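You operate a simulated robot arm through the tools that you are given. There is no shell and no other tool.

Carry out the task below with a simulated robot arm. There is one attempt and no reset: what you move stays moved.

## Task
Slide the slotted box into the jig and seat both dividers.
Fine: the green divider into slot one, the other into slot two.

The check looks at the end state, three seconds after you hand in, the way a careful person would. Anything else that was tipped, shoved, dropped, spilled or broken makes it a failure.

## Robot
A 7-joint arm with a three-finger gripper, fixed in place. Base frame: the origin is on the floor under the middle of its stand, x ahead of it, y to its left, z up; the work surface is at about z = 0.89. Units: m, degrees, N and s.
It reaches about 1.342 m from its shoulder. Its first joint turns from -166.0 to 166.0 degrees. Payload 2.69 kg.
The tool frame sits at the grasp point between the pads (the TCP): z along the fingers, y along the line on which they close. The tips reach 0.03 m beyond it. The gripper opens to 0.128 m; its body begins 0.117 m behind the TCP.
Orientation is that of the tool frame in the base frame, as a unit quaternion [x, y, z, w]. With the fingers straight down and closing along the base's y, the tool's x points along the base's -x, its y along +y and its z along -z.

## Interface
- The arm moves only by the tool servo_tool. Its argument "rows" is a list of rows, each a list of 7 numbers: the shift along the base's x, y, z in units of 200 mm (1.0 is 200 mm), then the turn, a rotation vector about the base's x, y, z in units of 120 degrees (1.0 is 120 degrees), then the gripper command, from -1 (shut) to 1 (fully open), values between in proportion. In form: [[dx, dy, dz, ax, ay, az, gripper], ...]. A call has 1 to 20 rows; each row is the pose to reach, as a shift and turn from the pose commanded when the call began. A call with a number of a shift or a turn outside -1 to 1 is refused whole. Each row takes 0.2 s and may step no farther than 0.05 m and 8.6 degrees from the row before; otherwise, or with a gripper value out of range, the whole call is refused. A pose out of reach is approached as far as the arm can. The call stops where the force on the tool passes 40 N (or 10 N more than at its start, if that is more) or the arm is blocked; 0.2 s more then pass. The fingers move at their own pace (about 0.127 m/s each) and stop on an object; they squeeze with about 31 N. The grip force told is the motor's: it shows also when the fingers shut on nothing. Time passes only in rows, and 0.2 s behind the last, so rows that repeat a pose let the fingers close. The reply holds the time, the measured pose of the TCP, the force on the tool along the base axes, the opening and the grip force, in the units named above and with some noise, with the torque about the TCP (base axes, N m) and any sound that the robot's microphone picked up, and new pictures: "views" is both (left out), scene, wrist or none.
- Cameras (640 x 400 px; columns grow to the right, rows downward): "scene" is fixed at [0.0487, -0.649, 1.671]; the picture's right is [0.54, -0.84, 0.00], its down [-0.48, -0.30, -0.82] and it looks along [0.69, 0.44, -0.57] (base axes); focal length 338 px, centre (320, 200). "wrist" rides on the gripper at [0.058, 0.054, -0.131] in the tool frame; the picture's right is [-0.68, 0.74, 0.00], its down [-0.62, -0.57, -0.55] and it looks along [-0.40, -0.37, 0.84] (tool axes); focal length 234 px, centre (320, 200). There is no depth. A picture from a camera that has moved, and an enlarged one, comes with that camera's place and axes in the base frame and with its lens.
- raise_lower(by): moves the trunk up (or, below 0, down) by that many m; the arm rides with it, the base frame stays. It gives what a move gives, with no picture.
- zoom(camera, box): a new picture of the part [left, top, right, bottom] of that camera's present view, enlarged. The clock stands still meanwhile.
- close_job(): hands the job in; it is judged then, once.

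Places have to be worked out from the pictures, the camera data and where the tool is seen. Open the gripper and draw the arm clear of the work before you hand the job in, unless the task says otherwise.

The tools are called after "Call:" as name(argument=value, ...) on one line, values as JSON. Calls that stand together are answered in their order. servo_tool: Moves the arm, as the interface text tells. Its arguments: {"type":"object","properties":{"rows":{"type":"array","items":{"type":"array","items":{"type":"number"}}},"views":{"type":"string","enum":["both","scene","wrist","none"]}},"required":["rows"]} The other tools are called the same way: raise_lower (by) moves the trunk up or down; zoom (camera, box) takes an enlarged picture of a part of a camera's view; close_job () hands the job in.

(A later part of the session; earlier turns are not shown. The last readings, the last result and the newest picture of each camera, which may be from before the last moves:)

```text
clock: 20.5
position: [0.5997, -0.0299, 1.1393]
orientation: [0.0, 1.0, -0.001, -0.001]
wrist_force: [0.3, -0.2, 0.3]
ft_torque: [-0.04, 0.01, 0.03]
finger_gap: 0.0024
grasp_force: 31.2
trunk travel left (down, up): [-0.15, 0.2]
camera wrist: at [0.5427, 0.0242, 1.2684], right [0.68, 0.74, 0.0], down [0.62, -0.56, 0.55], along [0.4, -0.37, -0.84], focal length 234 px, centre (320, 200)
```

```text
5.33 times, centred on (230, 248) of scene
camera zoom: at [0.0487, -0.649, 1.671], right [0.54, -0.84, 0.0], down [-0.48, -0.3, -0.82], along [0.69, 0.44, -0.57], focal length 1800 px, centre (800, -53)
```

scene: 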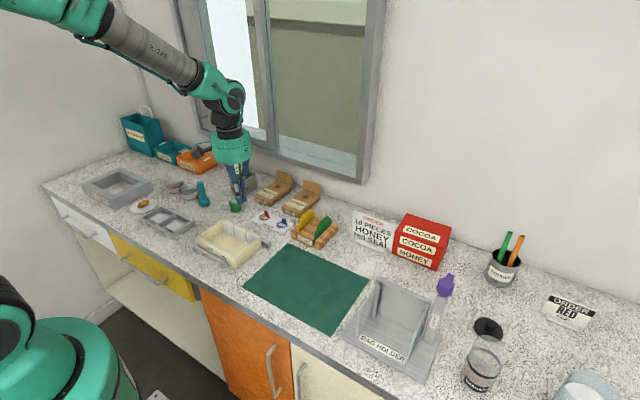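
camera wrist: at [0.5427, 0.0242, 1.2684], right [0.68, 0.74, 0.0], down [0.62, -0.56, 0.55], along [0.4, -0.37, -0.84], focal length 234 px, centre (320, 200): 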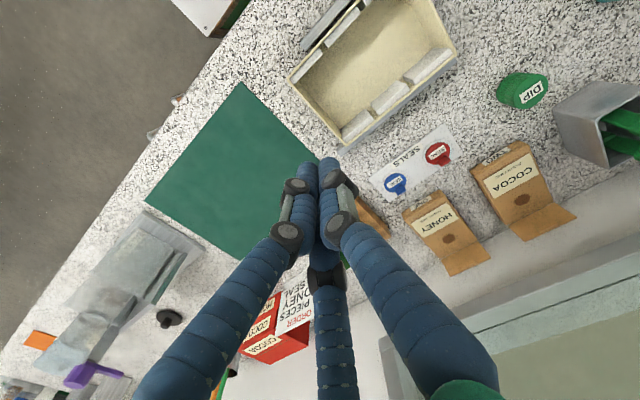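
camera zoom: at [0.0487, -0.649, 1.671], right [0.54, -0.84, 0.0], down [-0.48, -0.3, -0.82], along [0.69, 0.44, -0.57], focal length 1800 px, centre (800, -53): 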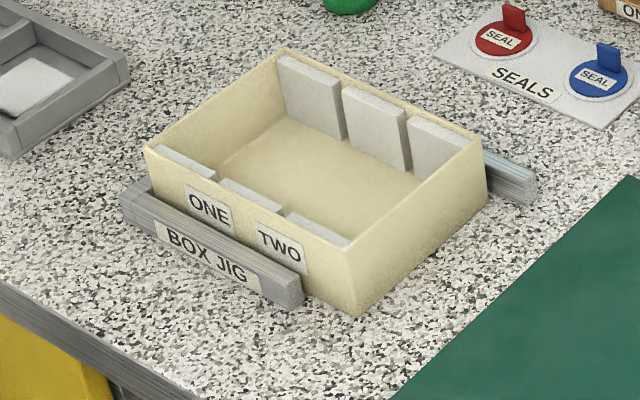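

The box is in the jig at about x 0.538–0.6545, y −0.029 to 0.138, resting on the end stop. I'll zoom in on the spacer gaps to fix the slot positions.

Call:
zoom(camera="wrist", box=[320, 30, 470, 150])

Call:
zoom(camera="wrist", box=[280, 0, 400, 90])

Call:
zoom(camera="scene", box=[190, 212, 275, 272])

```text
3.33 times, centred on (395, 90) of wrist
camera zoom: at [0.5427, 0.0242, 1.2684], right [0.68, 0.74, 0.0], down [0.62, -0.56, 0.55], along [0.4, -0.37, -0.84], focal length 781 px, centre (70, 567)
```

zoom: 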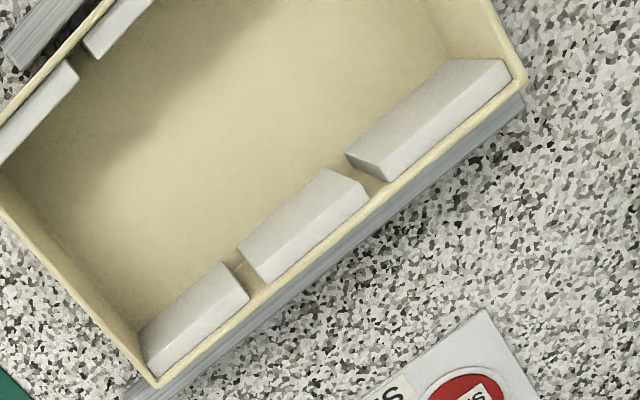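

```text
4.44 times, centred on (340, 45) of wrist
camera zoom: at [0.5427, 0.0242, 1.2684], right [0.68, 0.74, 0.0], down [0.62, -0.56, 0.55], along [0.4, -0.37, -0.84], focal length 1041 px, centre (231, 889)
```

zoom: 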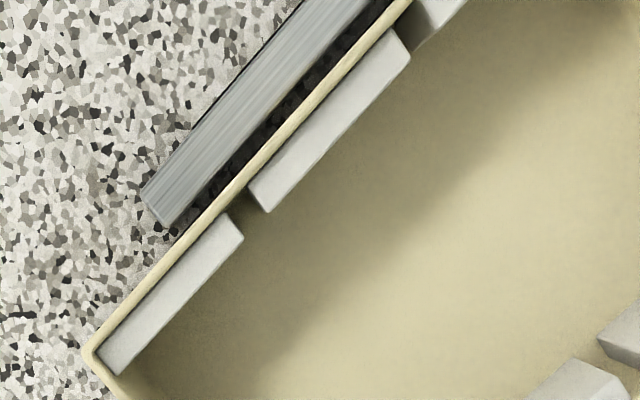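

```text
6.67 times, centred on (232, 242) of scene
camera zoom: at [0.0487, -0.649, 1.671], right [0.54, -0.84, 0.0], down [-0.48, -0.3, -0.82], along [0.69, 0.44, -0.57], focal length 2251 px, centre (903, -80)
```

zoom: 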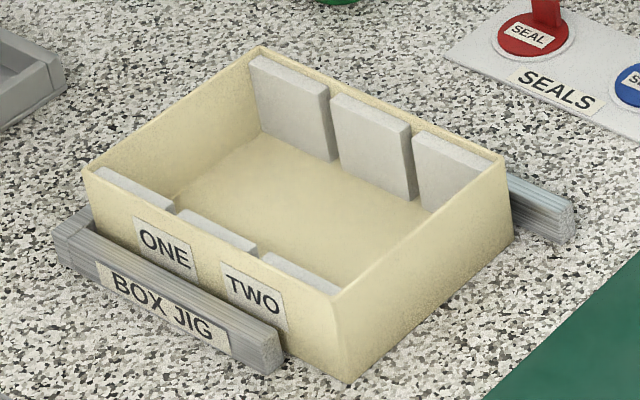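

Slot one is centred at y ≈ 0.083 and slot two at y ≈ 0.0266, each about 8 mm wide and running along x, with the box centred at x ≈ 0.596. Next I'll move above the divider holder for precise divider positions.

Call:
servo_tool(rows=[[0.16, -0.14, 0, 0, 0, 0, -1], [0.32, -0.28, 0, 0, 0, 0, -1], [0.48, -0.42, 0, 0, 0, 0, -1], [0.64, -0.56, 0, 0, 0, 0, -1], [0.8, -0.7, 0, 0, 0, 0, -1], [0.95, -0.84, 0, 0, 0, 0, -1], [1.0, -0.92, 0, 0, 0, 0, -1], [1.0, -0.92, 0, 0, 0, 0, -1]], views="both")

Call:
zoom(camera="wrist", box=[270, 0, 470, 140])

```text
clock: 22.3
position: [0.7996, -0.2124, 1.1396]
orientation: [0.0, 1.0, -0.001, -0.001]
wrist_force: [0.4, 0.2, 0.0]
ft_torque: [0.03, 0.06, -0.01]
finger_gap: 0.0021
grasp_force: 30.7
trunk travel left (down, up): [-0.15, 0.2]
camera wrist: at [0.7405, -0.1577, 1.2694], right [0.68, 0.74, 0.0], down [0.62, -0.56, 0.55], along [0.4, -0.37, -0.84], focal length 234 px, centre (320, 200)
```

scene: 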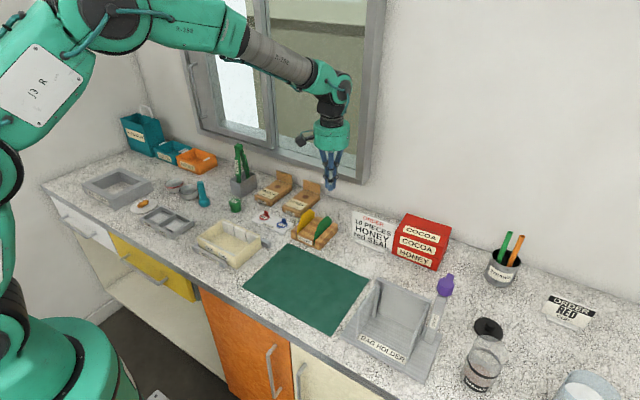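
wrist: 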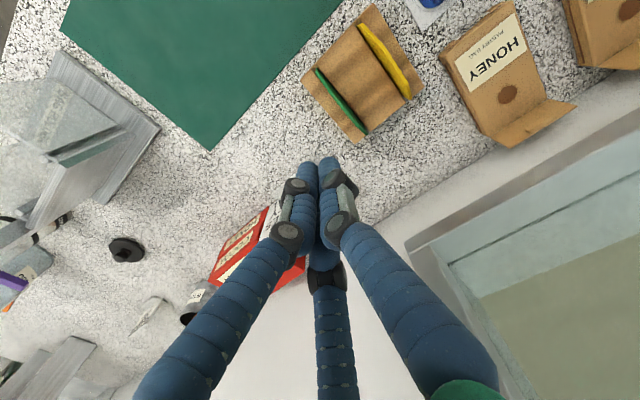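

```text
2.86 times, centred on (370, 70) of wrist
camera zoom: at [0.7405, -0.1577, 1.2694], right [0.68, 0.74, 0.0], down [0.62, -0.56, 0.55], along [0.4, -0.37, -0.84], focal length 669 px, centre (177, 571)
```

zoom: 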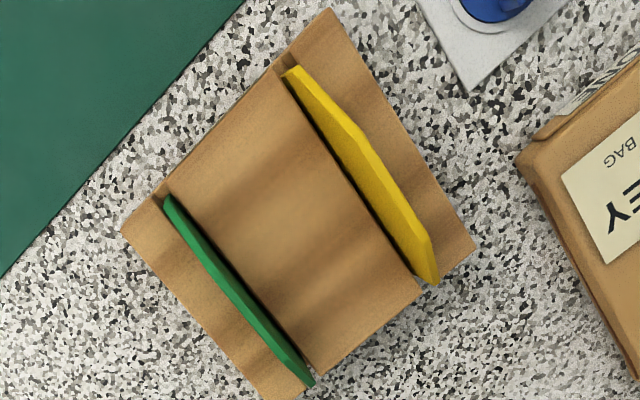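

The holder and both dividers are clearly visible from above. I'll zoom in further on each for accurate edges.

Call:
zoom(camera="wrist", box=[310, 60, 400, 140])

Call:
zoom(camera="wrist", box=[345, 10, 435, 110])

Call:
zoom(camera="scene", box=[285, 205, 345, 250])

```text
5.00 times, centred on (355, 100) of wrist
camera zoom: at [0.7405, -0.1577, 1.2694], right [0.68, 0.74, 0.0], down [0.62, -0.56, 0.55], along [0.4, -0.37, -0.84], focal length 1171 px, centre (145, 700)
```

zoom: 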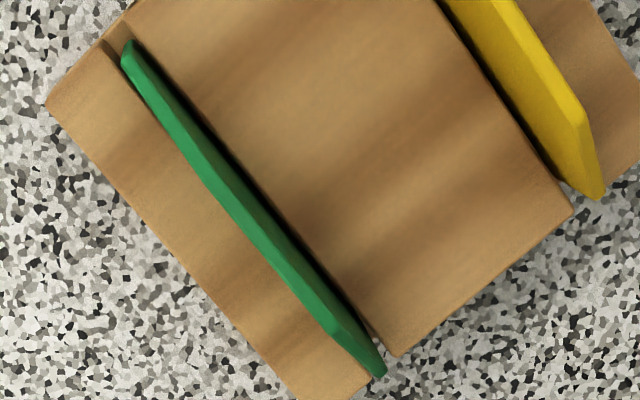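

```text
4.00 times, centred on (390, 60) of wrist
camera zoom: at [0.7405, -0.1577, 1.2694], right [0.68, 0.74, 0.0], down [0.62, -0.56, 0.55], along [0.4, -0.37, -0.84], focal length 937 px, centre (40, 760)
```

zoom: 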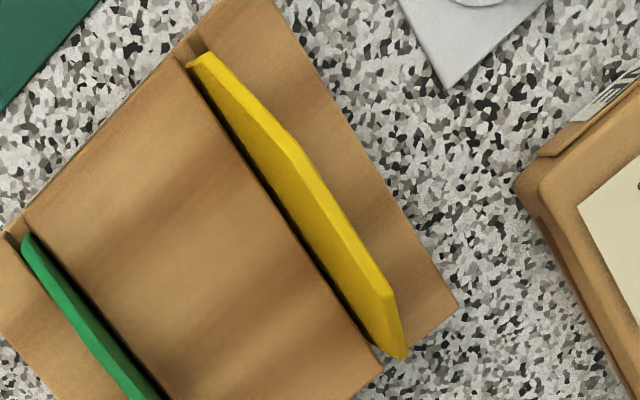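

```text
8.89 times, centred on (315, 228) of scene
camera zoom: at [0.0487, -0.649, 1.671], right [0.54, -0.84, 0.0], down [-0.48, -0.3, -0.82], along [0.69, 0.44, -0.57], focal length 3001 px, centre (364, -44)
```

zoom: 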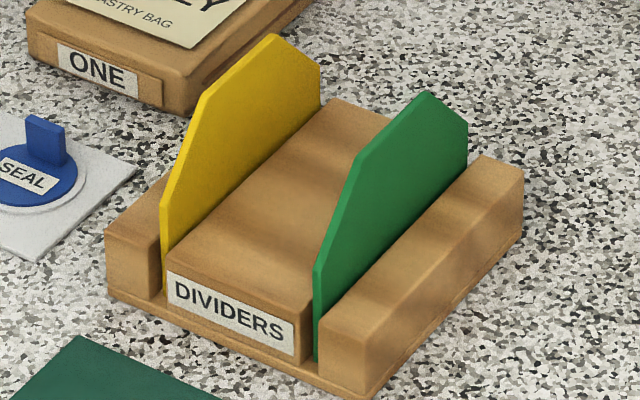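

The dividers run along x from about 0.752 to 0.860 (centre 0.806), with green at y ≈ −0.177 and yellow at y ≈ −0.108. I'll zoom further on the green one to pin down its top edge and thickness.

Call:
zoom(camera="wrist", box=[325, 65, 365, 95])

Call:
zoom(camera="wrist", box=[345, 100, 385, 140])

Call:
zoom(camera="scene", box=[310, 210, 340, 250])

```text
13.33 times, centred on (345, 80) of wrist
camera zoom: at [0.7405, -0.1577, 1.2694], right [0.68, 0.74, 0.0], down [0.62, -0.56, 0.55], along [0.4, -0.37, -0.84], focal length 3122 px, centre (-13, 1800)
```

zoom: 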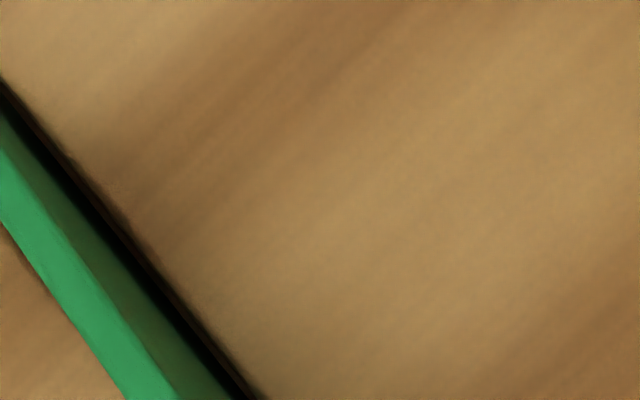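

```text
10.00 times, centred on (365, 120) of wrist
camera zoom: at [0.7405, -0.1577, 1.2694], right [0.68, 0.74, 0.0], down [0.62, -0.56, 0.55], along [0.4, -0.37, -0.84], focal length 2342 px, centre (-130, 1000)
```

zoom: 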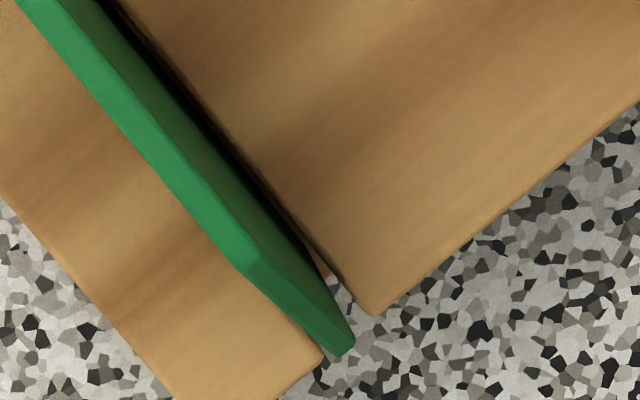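

```text
10.00 times, centred on (325, 230) of scene
camera zoom: at [0.0487, -0.649, 1.671], right [0.54, -0.84, 0.0], down [-0.48, -0.3, -0.82], along [0.69, 0.44, -0.57], focal length 3376 px, centre (270, -100)
```

zoom: 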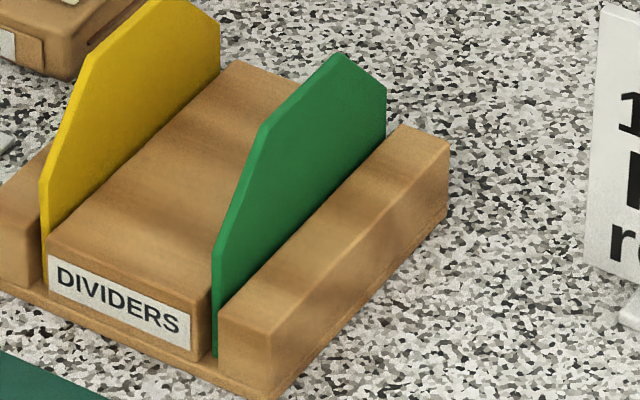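

The green divider is about 4 mm thick with its top centre line at y ≈ −0.179. The fingers close radially, so a gripped plate should settle about 3.5 mm to the +y side of the TCP. I'll line up above it with a 40 mm opening, which keeps the fingers clear of the yellow divider.

Call:
servo_tool(rows=[[0.032, 0.152, 0, 0, 0, 0, -0.375], [0.032, 0.152, -0.15, 0, 0, 0, -0.375], [0.032, 0.152, -0.35, 0, 0, 0, -0.375], [0.032, 0.152, -0.55, 0, 0, 0, -0.375], [0.032, 0.152, -0.55, 0, 0, 0, -0.375]], views="both")

Call:
zoom(camera="wrist", box=[260, 60, 420, 220])

Call:
zoom(camera="scene", box=[270, 170, 370, 255])

```text
clock: 23.5
position: [0.8037, -0.1815, 1.0329]
orientation: [0.0, 1.0, -0.001, -0.001]
wrist_force: [0.8, 0.4, -1.4]
ft_torque: [0.0, 0.03, 0.03]
finger_gap: 0.0398
grasp_force: 0.1
trunk travel left (down, up): [-0.15, 0.2]
camera wrist: at [0.746, -0.1272, 1.1621], right [0.68, 0.74, 0.0], down [0.62, -0.56, 0.55], along [0.4, -0.37, -0.84], focal length 234 px, centre (320, 200)
```

scene: 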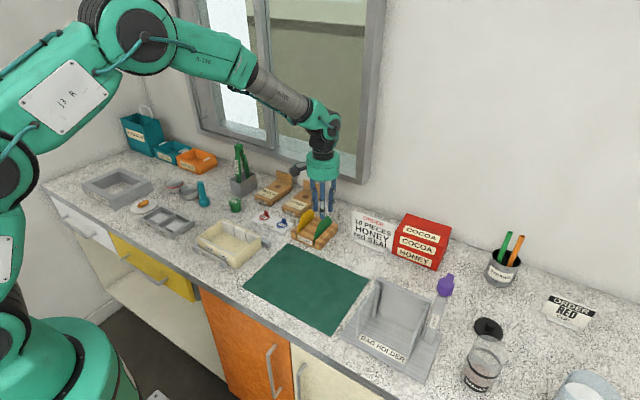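
wrist: 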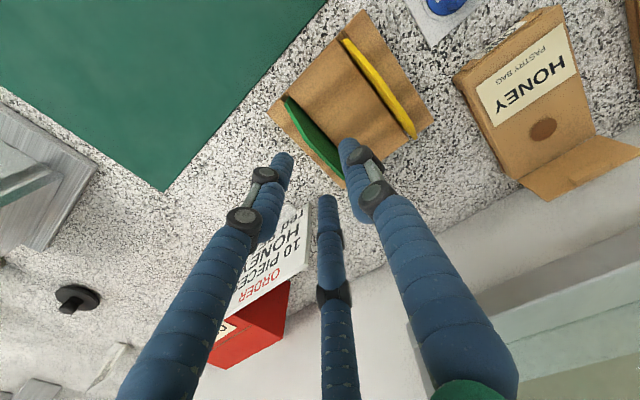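

```text
2.50 times, centred on (340, 140) of wrist
camera zoom: at [0.746, -0.1272, 1.1621], right [0.68, 0.74, 0.0], down [0.62, -0.56, 0.55], along [0.4, -0.37, -0.84], focal length 585 px, centre (270, 350)
```

zoom: 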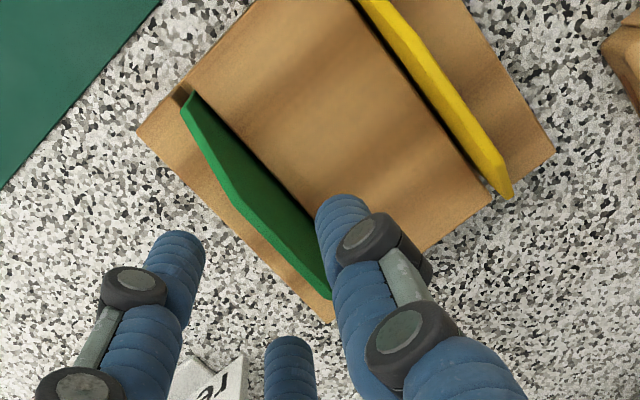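

```text
4.71 times, centred on (320, 212) of scene
camera zoom: at [0.0487, -0.649, 1.671], right [0.54, -0.84, 0.0], down [-0.48, -0.3, -0.82], along [0.69, 0.44, -0.57], focal length 1589 px, centre (320, 141)
```

zoom: 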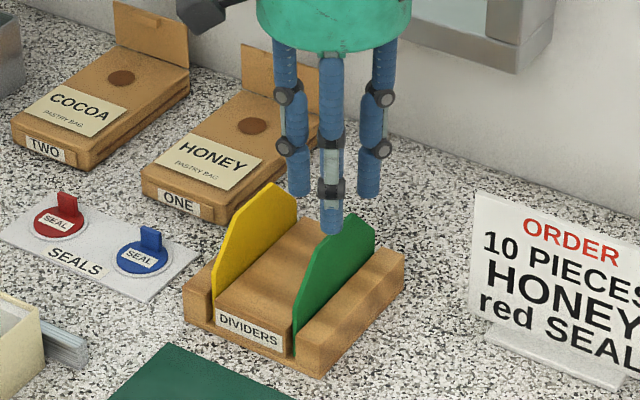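

The fingers straddle the green divider's line well. I'll descend with the tips stopping about 8 mm above the holder blocks, then check before closing.

Call:
servo_tool(rows=[[0.012, 0, -0.1, 0, 0, 0, -0.375], [0.012, 0, -0.2, 0, 0, 0, -0.375], [0.012, 0, -0.3, 0, 0, 0, -0.375], [0.012, 0, -0.37, 0, 0, 0, -0.375], [0.012, 0, -0.37, 0, 0, 0, -0.375]], views="both")

Call:
zoom(camera="wrist", box=[240, 60, 440, 220])

Call:
zoom(camera="scene", box=[280, 185, 360, 255])

```text
clock: 24.7
position: [0.8087, -0.1819, 0.9588]
orientation: [0.0, 1.0, 0.0, -0.001]
wrist_force: [0.2, -0.1, -0.5]
ft_torque: [0.02, -0.02, -0.04]
finger_gap: 0.0401
grasp_force: 0.0
trunk travel left (down, up): [-0.15, 0.2]
camera wrist: at [0.7502, -0.1278, 1.088], right [0.68, 0.74, 0.0], down [0.62, -0.56, 0.55], along [0.4, -0.37, -0.84], focal length 234 px, centre (320, 200)
```

scene: 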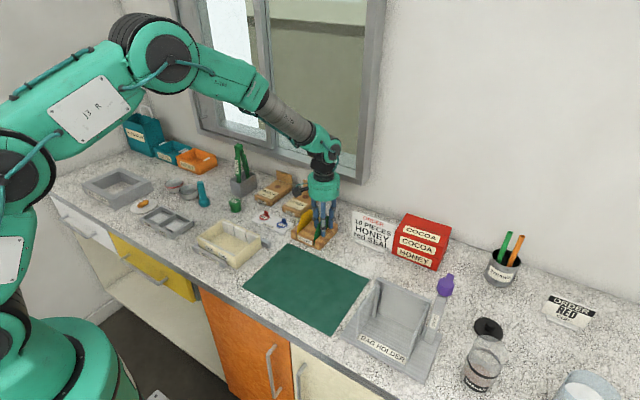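
wrist: 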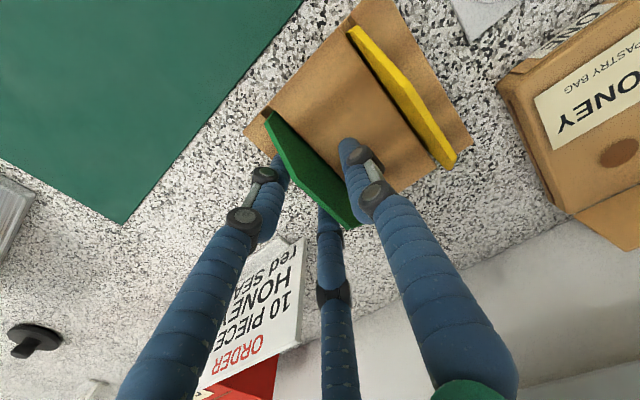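

```text
2.50 times, centred on (340, 140) of wrist
camera zoom: at [0.7502, -0.1278, 1.088], right [0.68, 0.74, 0.0], down [0.62, -0.56, 0.55], along [0.4, -0.37, -0.84], focal length 585 px, centre (270, 350)
```

zoom: 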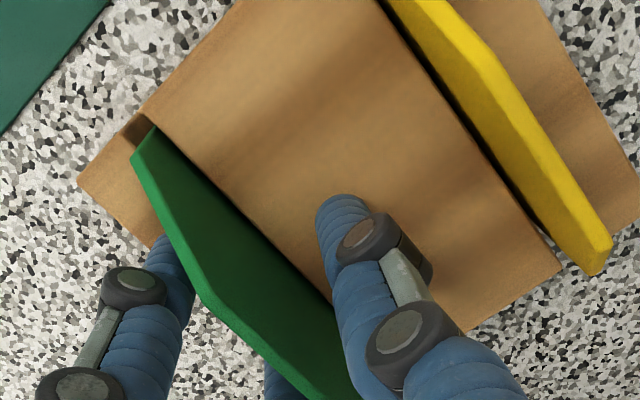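

```text
5.71 times, centred on (320, 220) of scene
camera zoom: at [0.0487, -0.649, 1.671], right [0.54, -0.84, 0.0], down [-0.48, -0.3, -0.82], along [0.69, 0.44, -0.57], focal length 1929 px, centre (320, 86)
```

zoom: 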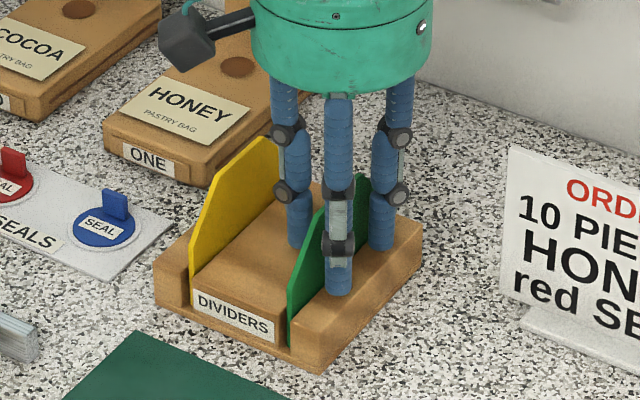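

The geometry looks right: the divider's centre line is about 3–4 mm to the +y side of the TCP. I'll close in stages on the green divider.

Call:
servo_tool(rows=[[0, 0, 0, 0, 0, 0, -0.6], [0, 0, 0, 0, 0, 0, -0.75], [0, 0, 0, 0, 0, 0, -0.85], [0, 0, 0, 0, 0, 0, -1], [0, 0, 0, 0, 0, 0, -1]], views="both")

Call:
zoom(camera="wrist", box=[240, 60, 440, 220])

Call:
zoom(camera="scene", box=[280, 185, 360, 255])

```text
clock: 25.9
position: [0.8083, -0.1826, 0.9587]
orientation: [0.0, 1.0, 0.0, -0.001]
wrist_force: [-0.4, 0.1, 0.0]
ft_torque: [0.01, -0.03, -0.02]
finger_gap: 0.0067
grasp_force: 30.8
trunk travel left (down, up): [-0.15, 0.2]
camera wrist: at [0.75, -0.1278, 1.088], right [0.68, 0.74, 0.0], down [0.62, -0.56, 0.55], along [0.4, -0.37, -0.84], focal length 234 px, centre (320, 200)
```

scene: 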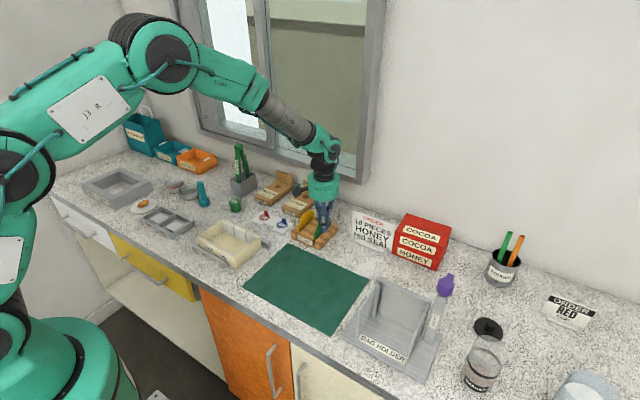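
wrist: 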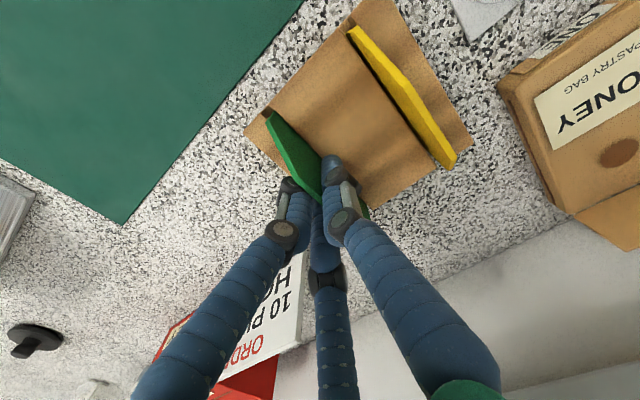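

```text
2.50 times, centred on (340, 140) of wrist
camera zoom: at [0.75, -0.1278, 1.088], right [0.68, 0.74, 0.0], down [0.62, -0.56, 0.55], along [0.4, -0.37, -0.84], focal length 585 px, centre (270, 350)
```

zoom: 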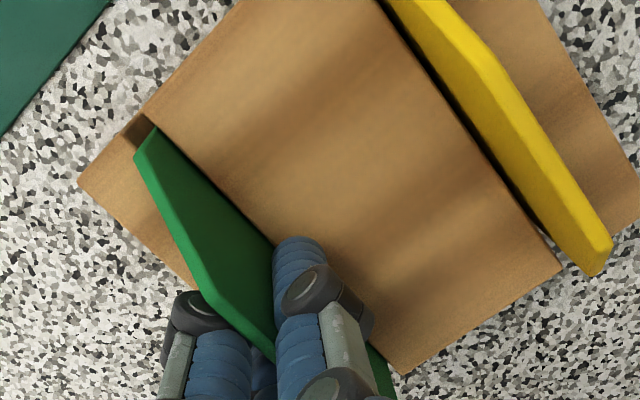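

```text
5.71 times, centred on (320, 220) of scene
camera zoom: at [0.0487, -0.649, 1.671], right [0.54, -0.84, 0.0], down [-0.48, -0.3, -0.82], along [0.69, 0.44, -0.57], focal length 1929 px, centre (320, 86)
```

zoom: 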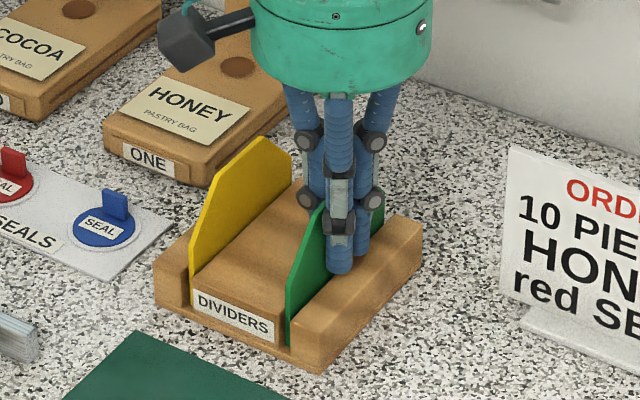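

The green divider is gripped (31 N) with no side load, and the holder hasn't moved. I'll lift straight up.

Call:
servo_tool(rows=[[0, 0, 0.05, 0, 0, 0, -1], [0, 0, 0.12, 0, 0, 0, -1], [0, 0, 0.22, 0, 0, 0, -1], [0, 0, 0.35, 0, 0, 0, -1], [0, 0, 0.5, 0, 0, 0, -1], [0, 0, 0.7, 0, 0, 0, -1], [0, 0, 0.7, 0, 0, 0, -1]], views="both")

Call:
zoom(camera="wrist", box=[240, 60, 440, 220])

Call:
zoom(camera="scene", box=[270, 160, 370, 255])

```text
clock: 27.5
position: [0.8052, -0.1805, 1.0998]
orientation: [0.0, 1.0, 0.0, 0.0]
wrist_force: [-0.2, -0.1, 0.3]
ft_torque: [-0.03, -0.01, 0.0]
finger_gap: 0.0062
grasp_force: 31.4
trunk travel left (down, up): [-0.15, 0.2]
camera wrist: at [0.7469, -0.1268, 1.2288], right [0.68, 0.74, 0.0], down [0.62, -0.56, 0.55], along [0.4, -0.37, -0.84], focal length 234 px, centre (320, 200)
```

scene: 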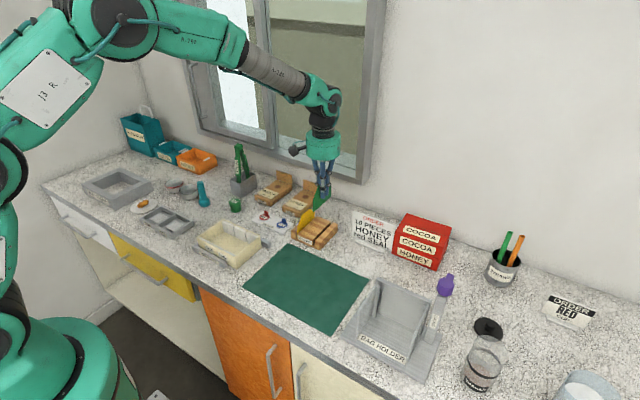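
wrist: 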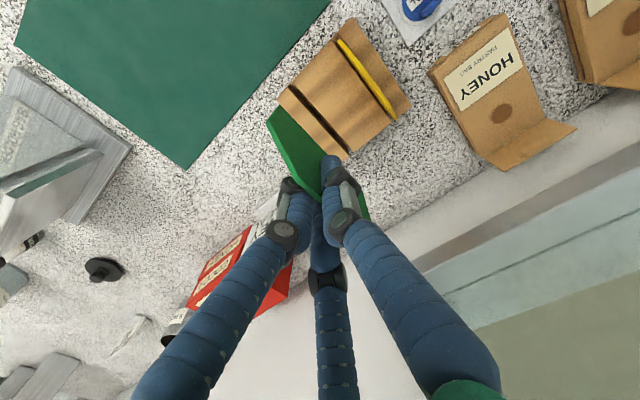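

```text
2.50 times, centred on (340, 140) of wrist
camera zoom: at [0.7469, -0.1268, 1.2288], right [0.68, 0.74, 0.0], down [0.62, -0.56, 0.55], along [0.4, -0.37, -0.84], focal length 585 px, centre (270, 350)
```

zoom: 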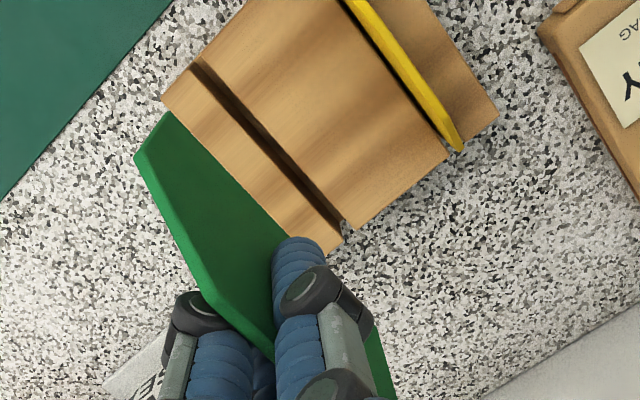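

```text
4.21 times, centred on (320, 208) of scene
camera zoom: at [0.0487, -0.649, 1.671], right [0.54, -0.84, 0.0], down [-0.48, -0.3, -0.82], along [0.69, 0.44, -0.57], focal length 1421 px, centre (320, 168)
```

zoom: 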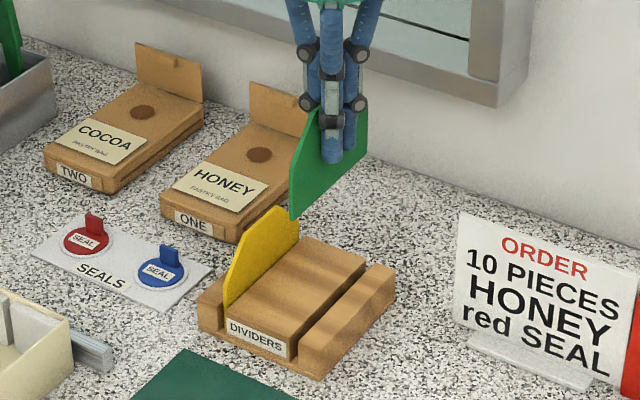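

The divider came out cleanly and hangs vertical. I'll zoom on its front and rear ends to get its offset and yaw in the hand.

Call:
zoom(camera="wrist", box=[255, 95, 335, 205])

Call:
zoom(camera="wrist", box=[330, 160, 400, 240])

Call:
zoom(camera="scene", box=[300, 175, 350, 220])

```text
3.64 times, centred on (295, 150) of wrist
camera zoom: at [0.7469, -0.1268, 1.2288], right [0.68, 0.74, 0.0], down [0.62, -0.56, 0.55], along [0.4, -0.37, -0.84], focal length 852 px, centre (411, 382)
```

zoom: 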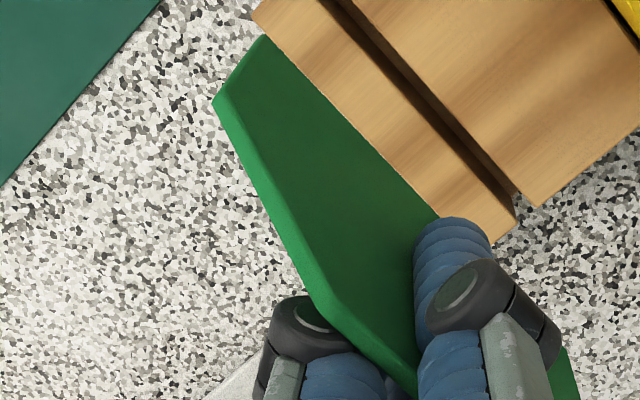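

```text
5.00 times, centred on (365, 200) of wrist
camera zoom: at [0.7469, -0.1268, 1.2288], right [0.68, 0.74, 0.0], down [0.62, -0.56, 0.55], along [0.4, -0.37, -0.84], focal length 1171 px, centre (95, 200)
```

zoom: 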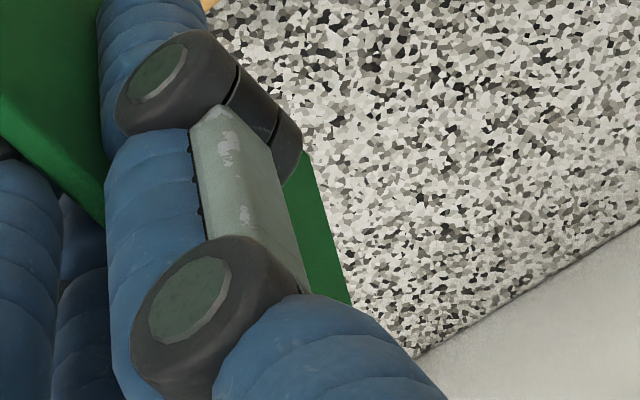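

```text
8.89 times, centred on (325, 198) of scene
camera zoom: at [0.0487, -0.649, 1.671], right [0.54, -0.84, 0.0], down [-0.48, -0.3, -0.82], along [0.69, 0.44, -0.57], focal length 3001 px, centre (276, 222)
```

zoom: 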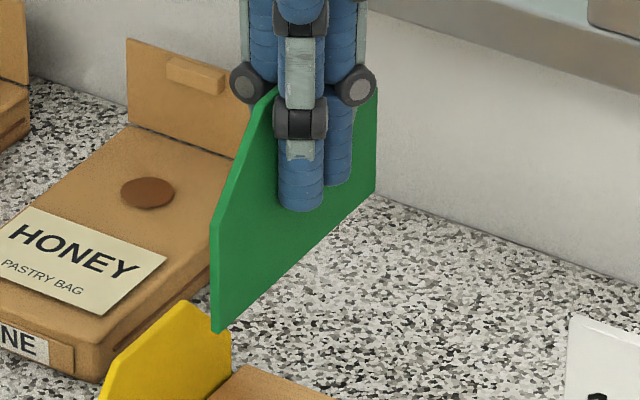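

The divider's centre sits about 1 mm ahead of the TCP in x and about 4.5 mm to its +y side, with yaw within 1°. I'll carry it at z ≈ 1.10 to above slot one.

Call:
servo_tool(rows=[[-0.16, 0.12, 0, 0, 0, 0, -1], [-0.33, 0.25, 0, 0, 0, 0, -1], [-0.5, 0.375, 0, 0, 0, 0, -1], [-0.67, 0.5, 0, 0, 0, 0, -1], [-0.84, 0.63, 0, 0, 0, 0, -1], [-1.0, 0.75, 0, 0, 0, 0, -1], [-1.0, 0.75, 0, 0, 0, 0, -1]], views="none")

Call:
servo_tool(rows=[[-0.02, 0.15, 0, 0, 0, 0, -1], [-0.04, 0.3, 0, 0, 0, 0, -1], [-0.05, 0.45, 0, 0, 0, 0, -1], [-0.05, 0.544, 0, 0, 0, 0, -1], [-0.05, 0.544, 0, 0, 0, 0, -1]], views="both")

Call:
zoom(camera="wrist", box=[230, 50, 430, 200])

```text
clock: 29.1
position: [0.606, -0.032, 1.0951]
orientation: [0.0, 1.0, -0.001, 0.0]
wrist_force: [-1.0, -0.2, 0.4]
ft_torque: [-0.04, -0.04, 0.05]
finger_gap: 0.0061
grasp_force: 30.8
trunk travel left (down, up): [-0.15, 0.2]
```

```text
clock: 30.3
position: [0.5968, 0.0786, 1.0954]
orientation: [0.0, 1.0, -0.001, 0.0]
wrist_force: [-0.2, -0.2, -0.2]
ft_torque: [-0.04, -0.01, 0.0]
finger_gap: 0.006
grasp_force: 31.1
trunk travel left (down, up): [-0.15, 0.2]
camera wrist: at [0.5386, 0.1335, 1.2242], right [0.68, 0.74, 0.0], down [0.62, -0.56, 0.55], along [0.4, -0.37, -0.84], focal length 234 px, centre (320, 200)
```

scene: 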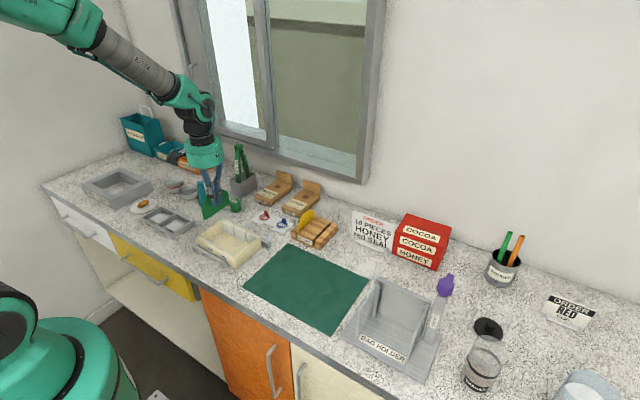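
wrist: 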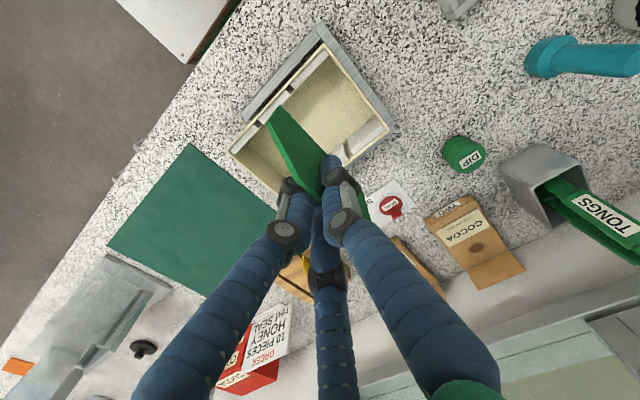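

```text
2.67 times, centred on (330, 125) of wrist
camera zoom: at [0.5386, 0.1335, 1.2242], right [0.68, 0.74, 0.0], down [0.62, -0.56, 0.55], along [0.4, -0.37, -0.84], focal length 624 px, centre (293, 400)
```

zoom: 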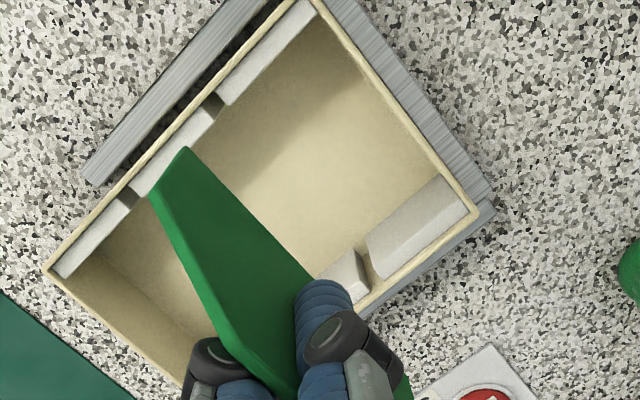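

Above slot one the divider aligns to within about 1–2 mm, though its rear end needs about 2 mm toward −x. I'll lower until its bottom edge is just above the rim and check again.

Call:
servo_tool(rows=[[-0.01, -0.003, -0.12, 0, 0, 0, -1], [-0.01, -0.003, -0.24, 0, 0, 0, -1], [-0.01, -0.003, -0.34, 0, 0, 0, -1], [-0.01, -0.003, -0.4, 0, 0, 0, -1], [-0.01, -0.003, -0.4, 0, 0, 0, -1]], views="both")

Call:
zoom(camera="wrist", box=[230, 40, 430, 190])

Call:
zoom(camera="wrist", box=[240, 50, 320, 130])

Call:
zoom(camera="scene", box=[190, 190, 270, 270])

```text
clock: 31.5
position: [0.5965, 0.0786, 1.016]
orientation: [0.0, 1.0, -0.001, 0.0]
wrist_force: [0.0, 0.3, -0.3]
ft_torque: [0.0, -0.02, 0.0]
finger_gap: 0.0059
grasp_force: 30.9
trunk travel left (down, up): [-0.15, 0.2]
camera wrist: at [0.5383, 0.1323, 1.145], right [0.68, 0.74, 0.0], down [0.62, -0.56, 0.55], along [0.4, -0.37, -0.84], focal length 234 px, centre (320, 200)
```

scene: 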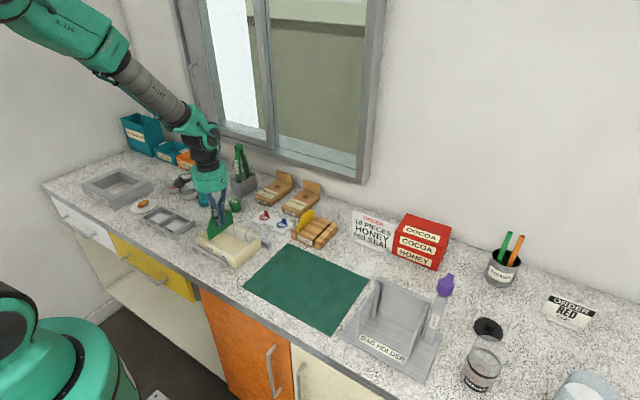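
wrist: 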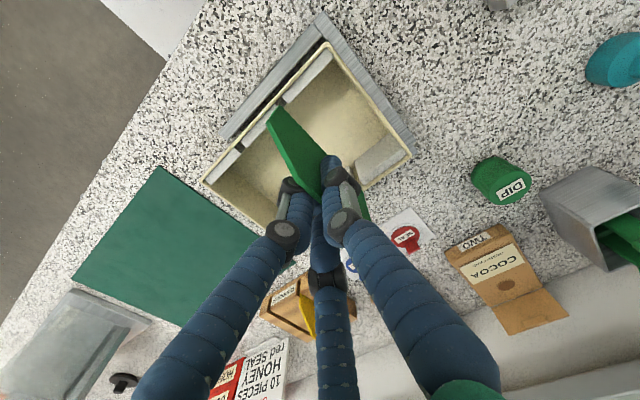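

```text
2.67 times, centred on (330, 115) of wrist
camera zoom: at [0.5383, 0.1323, 1.145], right [0.68, 0.74, 0.0], down [0.62, -0.56, 0.55], along [0.4, -0.37, -0.84], focal length 624 px, centre (293, 427)
```

zoom: 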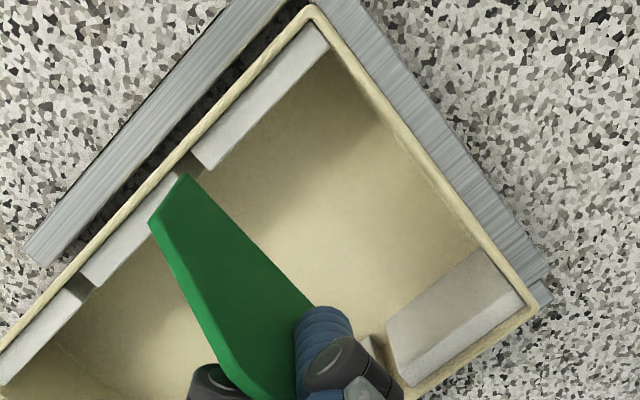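

```text
5.00 times, centred on (280, 90) of wrist
camera zoom: at [0.5383, 0.1323, 1.145], right [0.68, 0.74, 0.0], down [0.62, -0.56, 0.55], along [0.4, -0.37, -0.84], focal length 1171 px, centre (520, 750)
```

zoom: 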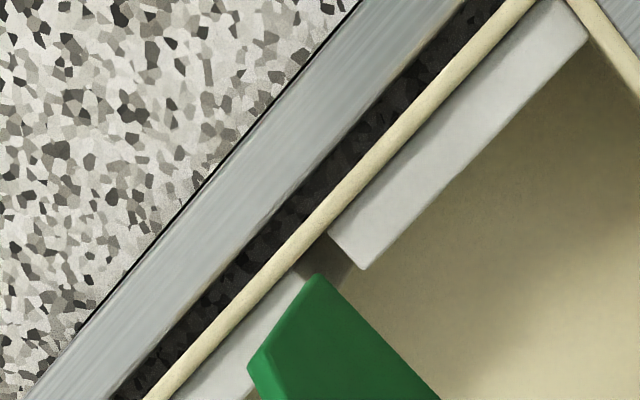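

```text
5.00 times, centred on (230, 230) of scene
camera zoom: at [0.0487, -0.649, 1.671], right [0.54, -0.84, 0.0], down [-0.48, -0.3, -0.82], along [0.69, 0.44, -0.57], focal length 1688 px, centre (770, 50)
```

zoom: 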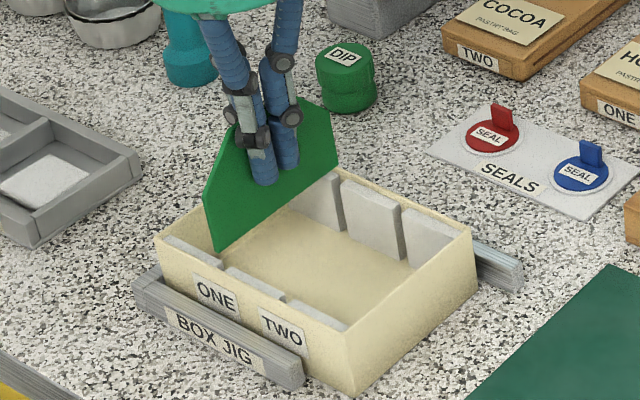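

The divider's lower front corner lies over slot one, with its centre at y ≈ 0.0835 against the slot's 0.0824, and it clears the front wall by about 2 mm. I'll nudge 1 mm in −y and 1.5 mm in −x and lower the first centimetre slowly, watching the force.

Call:
servo_tool(rows=[[-0.008, -0.005, 0, 0, 0, 0, -1], [-0.008, -0.005, -0.025, 0, 0, 0, -1], [-0.008, -0.005, -0.05, 0, 0, 0, -1], [-0.008, -0.005, -0.075, 0, 0, 0, -1], [-0.008, -0.005, -0.1, 0, 0, 0, -1], [-0.008, -0.005, -0.1, 0, 0, 0, -1]], views="both")

Call:
zoom(camera="wrist", box=[240, 50, 320, 130])

Call:
zoom(camera="scene", box=[190, 190, 270, 270])

```text
clock: 32.9
position: [0.595, 0.076, 0.9984]
orientation: [0.0, 1.0, -0.001, -0.001]
wrist_force: [0.3, -1.4, 0.3]
ft_torque: [0.03, 0.02, 0.02]
finger_gap: 0.0059
grasp_force: 31.0
trunk travel left (down, up): [-0.15, 0.2]
camera wrist: at [0.5361, 0.131, 1.1274], right [0.68, 0.74, 0.0], down [0.62, -0.56, 0.55], along [0.4, -0.37, -0.84], focal length 234 px, centre (320, 200)
```

scene: 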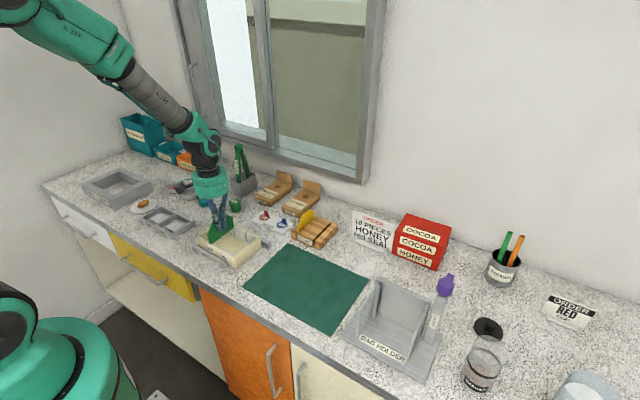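
wrist: 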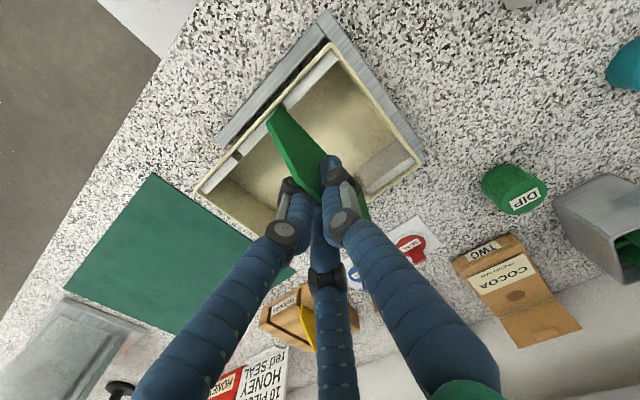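

```text
5.00 times, centred on (280, 90) of wrist
camera zoom: at [0.5361, 0.131, 1.1274], right [0.68, 0.74, 0.0], down [0.62, -0.56, 0.55], along [0.4, -0.37, -0.84], focal length 1171 px, centre (520, 750)
```

zoom: 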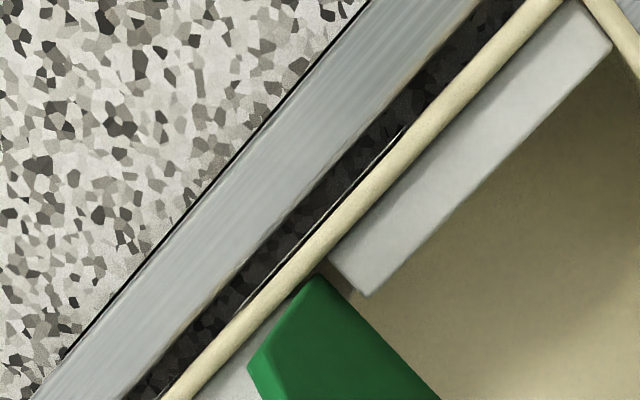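

```text
5.00 times, centred on (230, 230) of scene
camera zoom: at [0.0487, -0.649, 1.671], right [0.54, -0.84, 0.0], down [-0.48, -0.3, -0.82], along [0.69, 0.44, -0.57], focal length 1688 px, centre (770, 50)
```

zoom: 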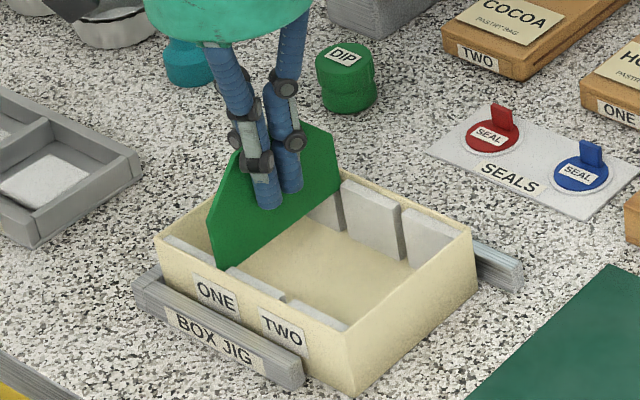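

The bottom edge is now just entering the slot, with only −1.4 N of side force. I'll keep lowering straight down to about 4 mm above the expected seat.

Call:
servo_tool(rows=[[0, 0, -0.025, 0, 0, 0, -1], [0, 0, -0.05, 0, 0, 0, -1], [0, 0, -0.075, 0, 0, 0, -1], [0, 0, -0.1, 0, 0, 0, -1], [0, 0, -0.1, 0, 0, 0, -1]], views="both")

Call:
zoom(camera="wrist", box=[240, 50, 320, 130])

Call:
zoom(camera="scene", box=[190, 190, 270, 270])

```text
clock: 34.1
position: [0.5951, 0.0772, 0.9775]
orientation: [0.001, 1.0, -0.001, -0.001]
wrist_force: [0.8, 0.3, 0.4]
ft_torque: [0.0, -0.03, -0.07]
finger_gap: 0.006
grasp_force: 31.2
trunk travel left (down, up): [-0.15, 0.2]
camera wrist: at [0.5364, 0.1308, 1.108], right [0.68, 0.74, 0.0], down [0.62, -0.56, 0.55], along [0.4, -0.37, -0.84], focal length 234 px, centre (320, 200)
```

scene: 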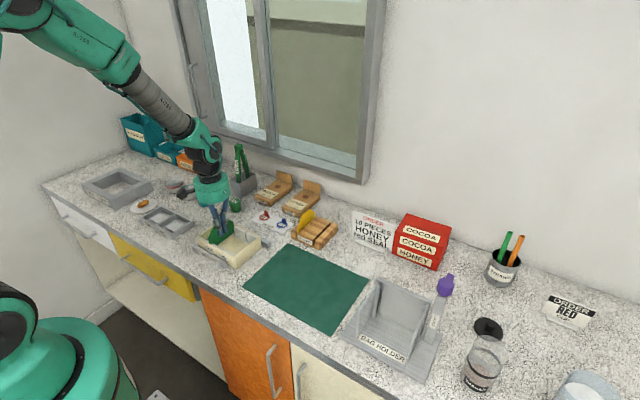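
wrist: 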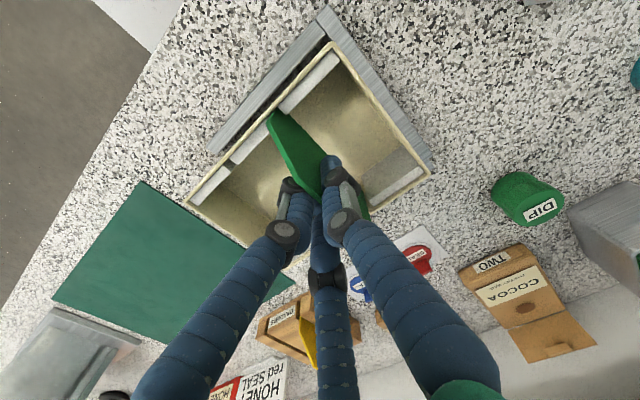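

```text
5.00 times, centred on (280, 90) of wrist
camera zoom: at [0.5364, 0.1308, 1.108], right [0.68, 0.74, 0.0], down [0.62, -0.56, 0.55], along [0.4, -0.37, -0.84], focal length 1171 px, centre (520, 750)
```

zoom: 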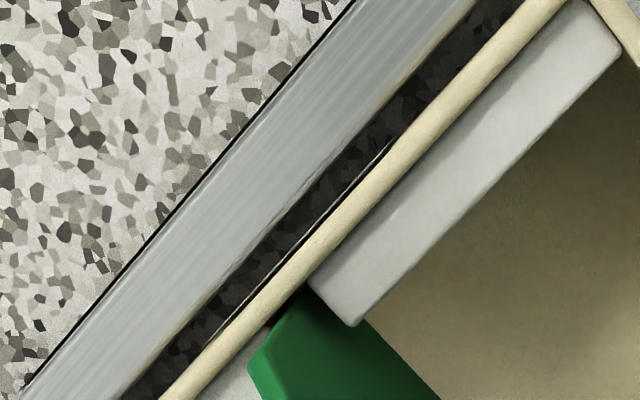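

```text
5.00 times, centred on (230, 230) of scene
camera zoom: at [0.0487, -0.649, 1.671], right [0.54, -0.84, 0.0], down [-0.48, -0.3, -0.82], along [0.69, 0.44, -0.57], focal length 1688 px, centre (770, 50)
```

zoom: 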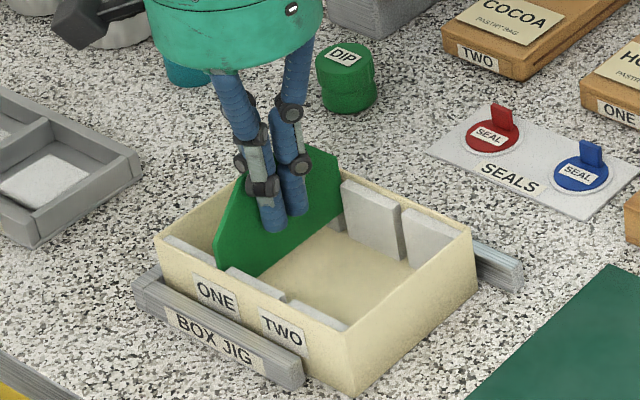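

The divider is sliding down between spacers one and two with no load. I'll lower it the last stretch, expecting floor contact near TCP z 0.954.

Call:
servo_tool(rows=[[0, 0, -0.025, 0, 0, 0, -1], [0, 0, -0.05, 0, 0, 0, -1], [0, 0, -0.075, 0, 0, 0, -1], [0, 0, -0.095, 0, 0, 0, -1], [0, 0, -0.095, 0, 0, 0, -1]], views="none")

Call:
zoom(camera="scene", box=[190, 190, 270, 270])

```text
clock: 35.3
position: [0.5946, 0.0744, 0.9586]
orientation: [-0.001, 1.0, -0.001, 0.001]
wrist_force: [0.6, 0.3, 0.1]
ft_torque: [-0.03, 0.01, 0.01]
finger_gap: 0.0061
grasp_force: 30.8
trunk travel left (down, up): [-0.15, 0.2]
```

```text
5.00 times, centred on (230, 230) of scene
camera zoom: at [0.0487, -0.649, 1.671], right [0.54, -0.84, 0.0], down [-0.48, -0.3, -0.82], along [0.69, 0.44, -0.57], focal length 1688 px, centre (770, 50)
```

zoom: 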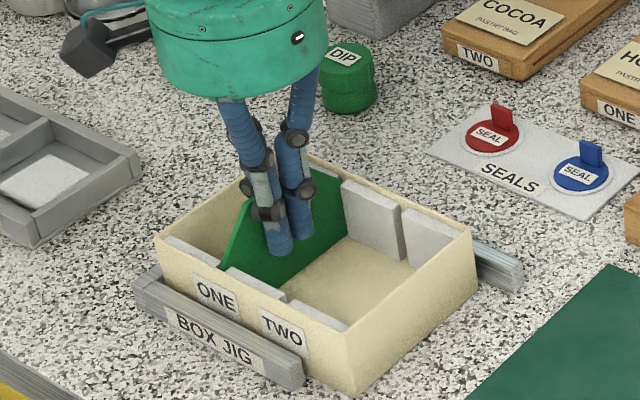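

There's still no resistance, so I'll creep down in 1 mm steps to find the floor.

Call:
servo_tool(rows=[[0, 0, -0.005, 0, 0, 0, -1], [0, 0, -0.01, 0, 0, 0, -1], [0, 0, -0.015, 0, 0, 0, -1], [0, 0, -0.015, 0, 0, 0, -1]], views="none")

```text
clock: 36.3
position: [0.5945, 0.0761, 0.9555]
orientation: [0.0, 1.0, 0.0, -0.001]
wrist_force: [-1.2, 0.7, 5.5]
ft_torque: [0.05, 0.06, 0.0]
finger_gap: 0.006
grasp_force: 31.2
trunk travel left (down, up): [-0.15, 0.2]
```

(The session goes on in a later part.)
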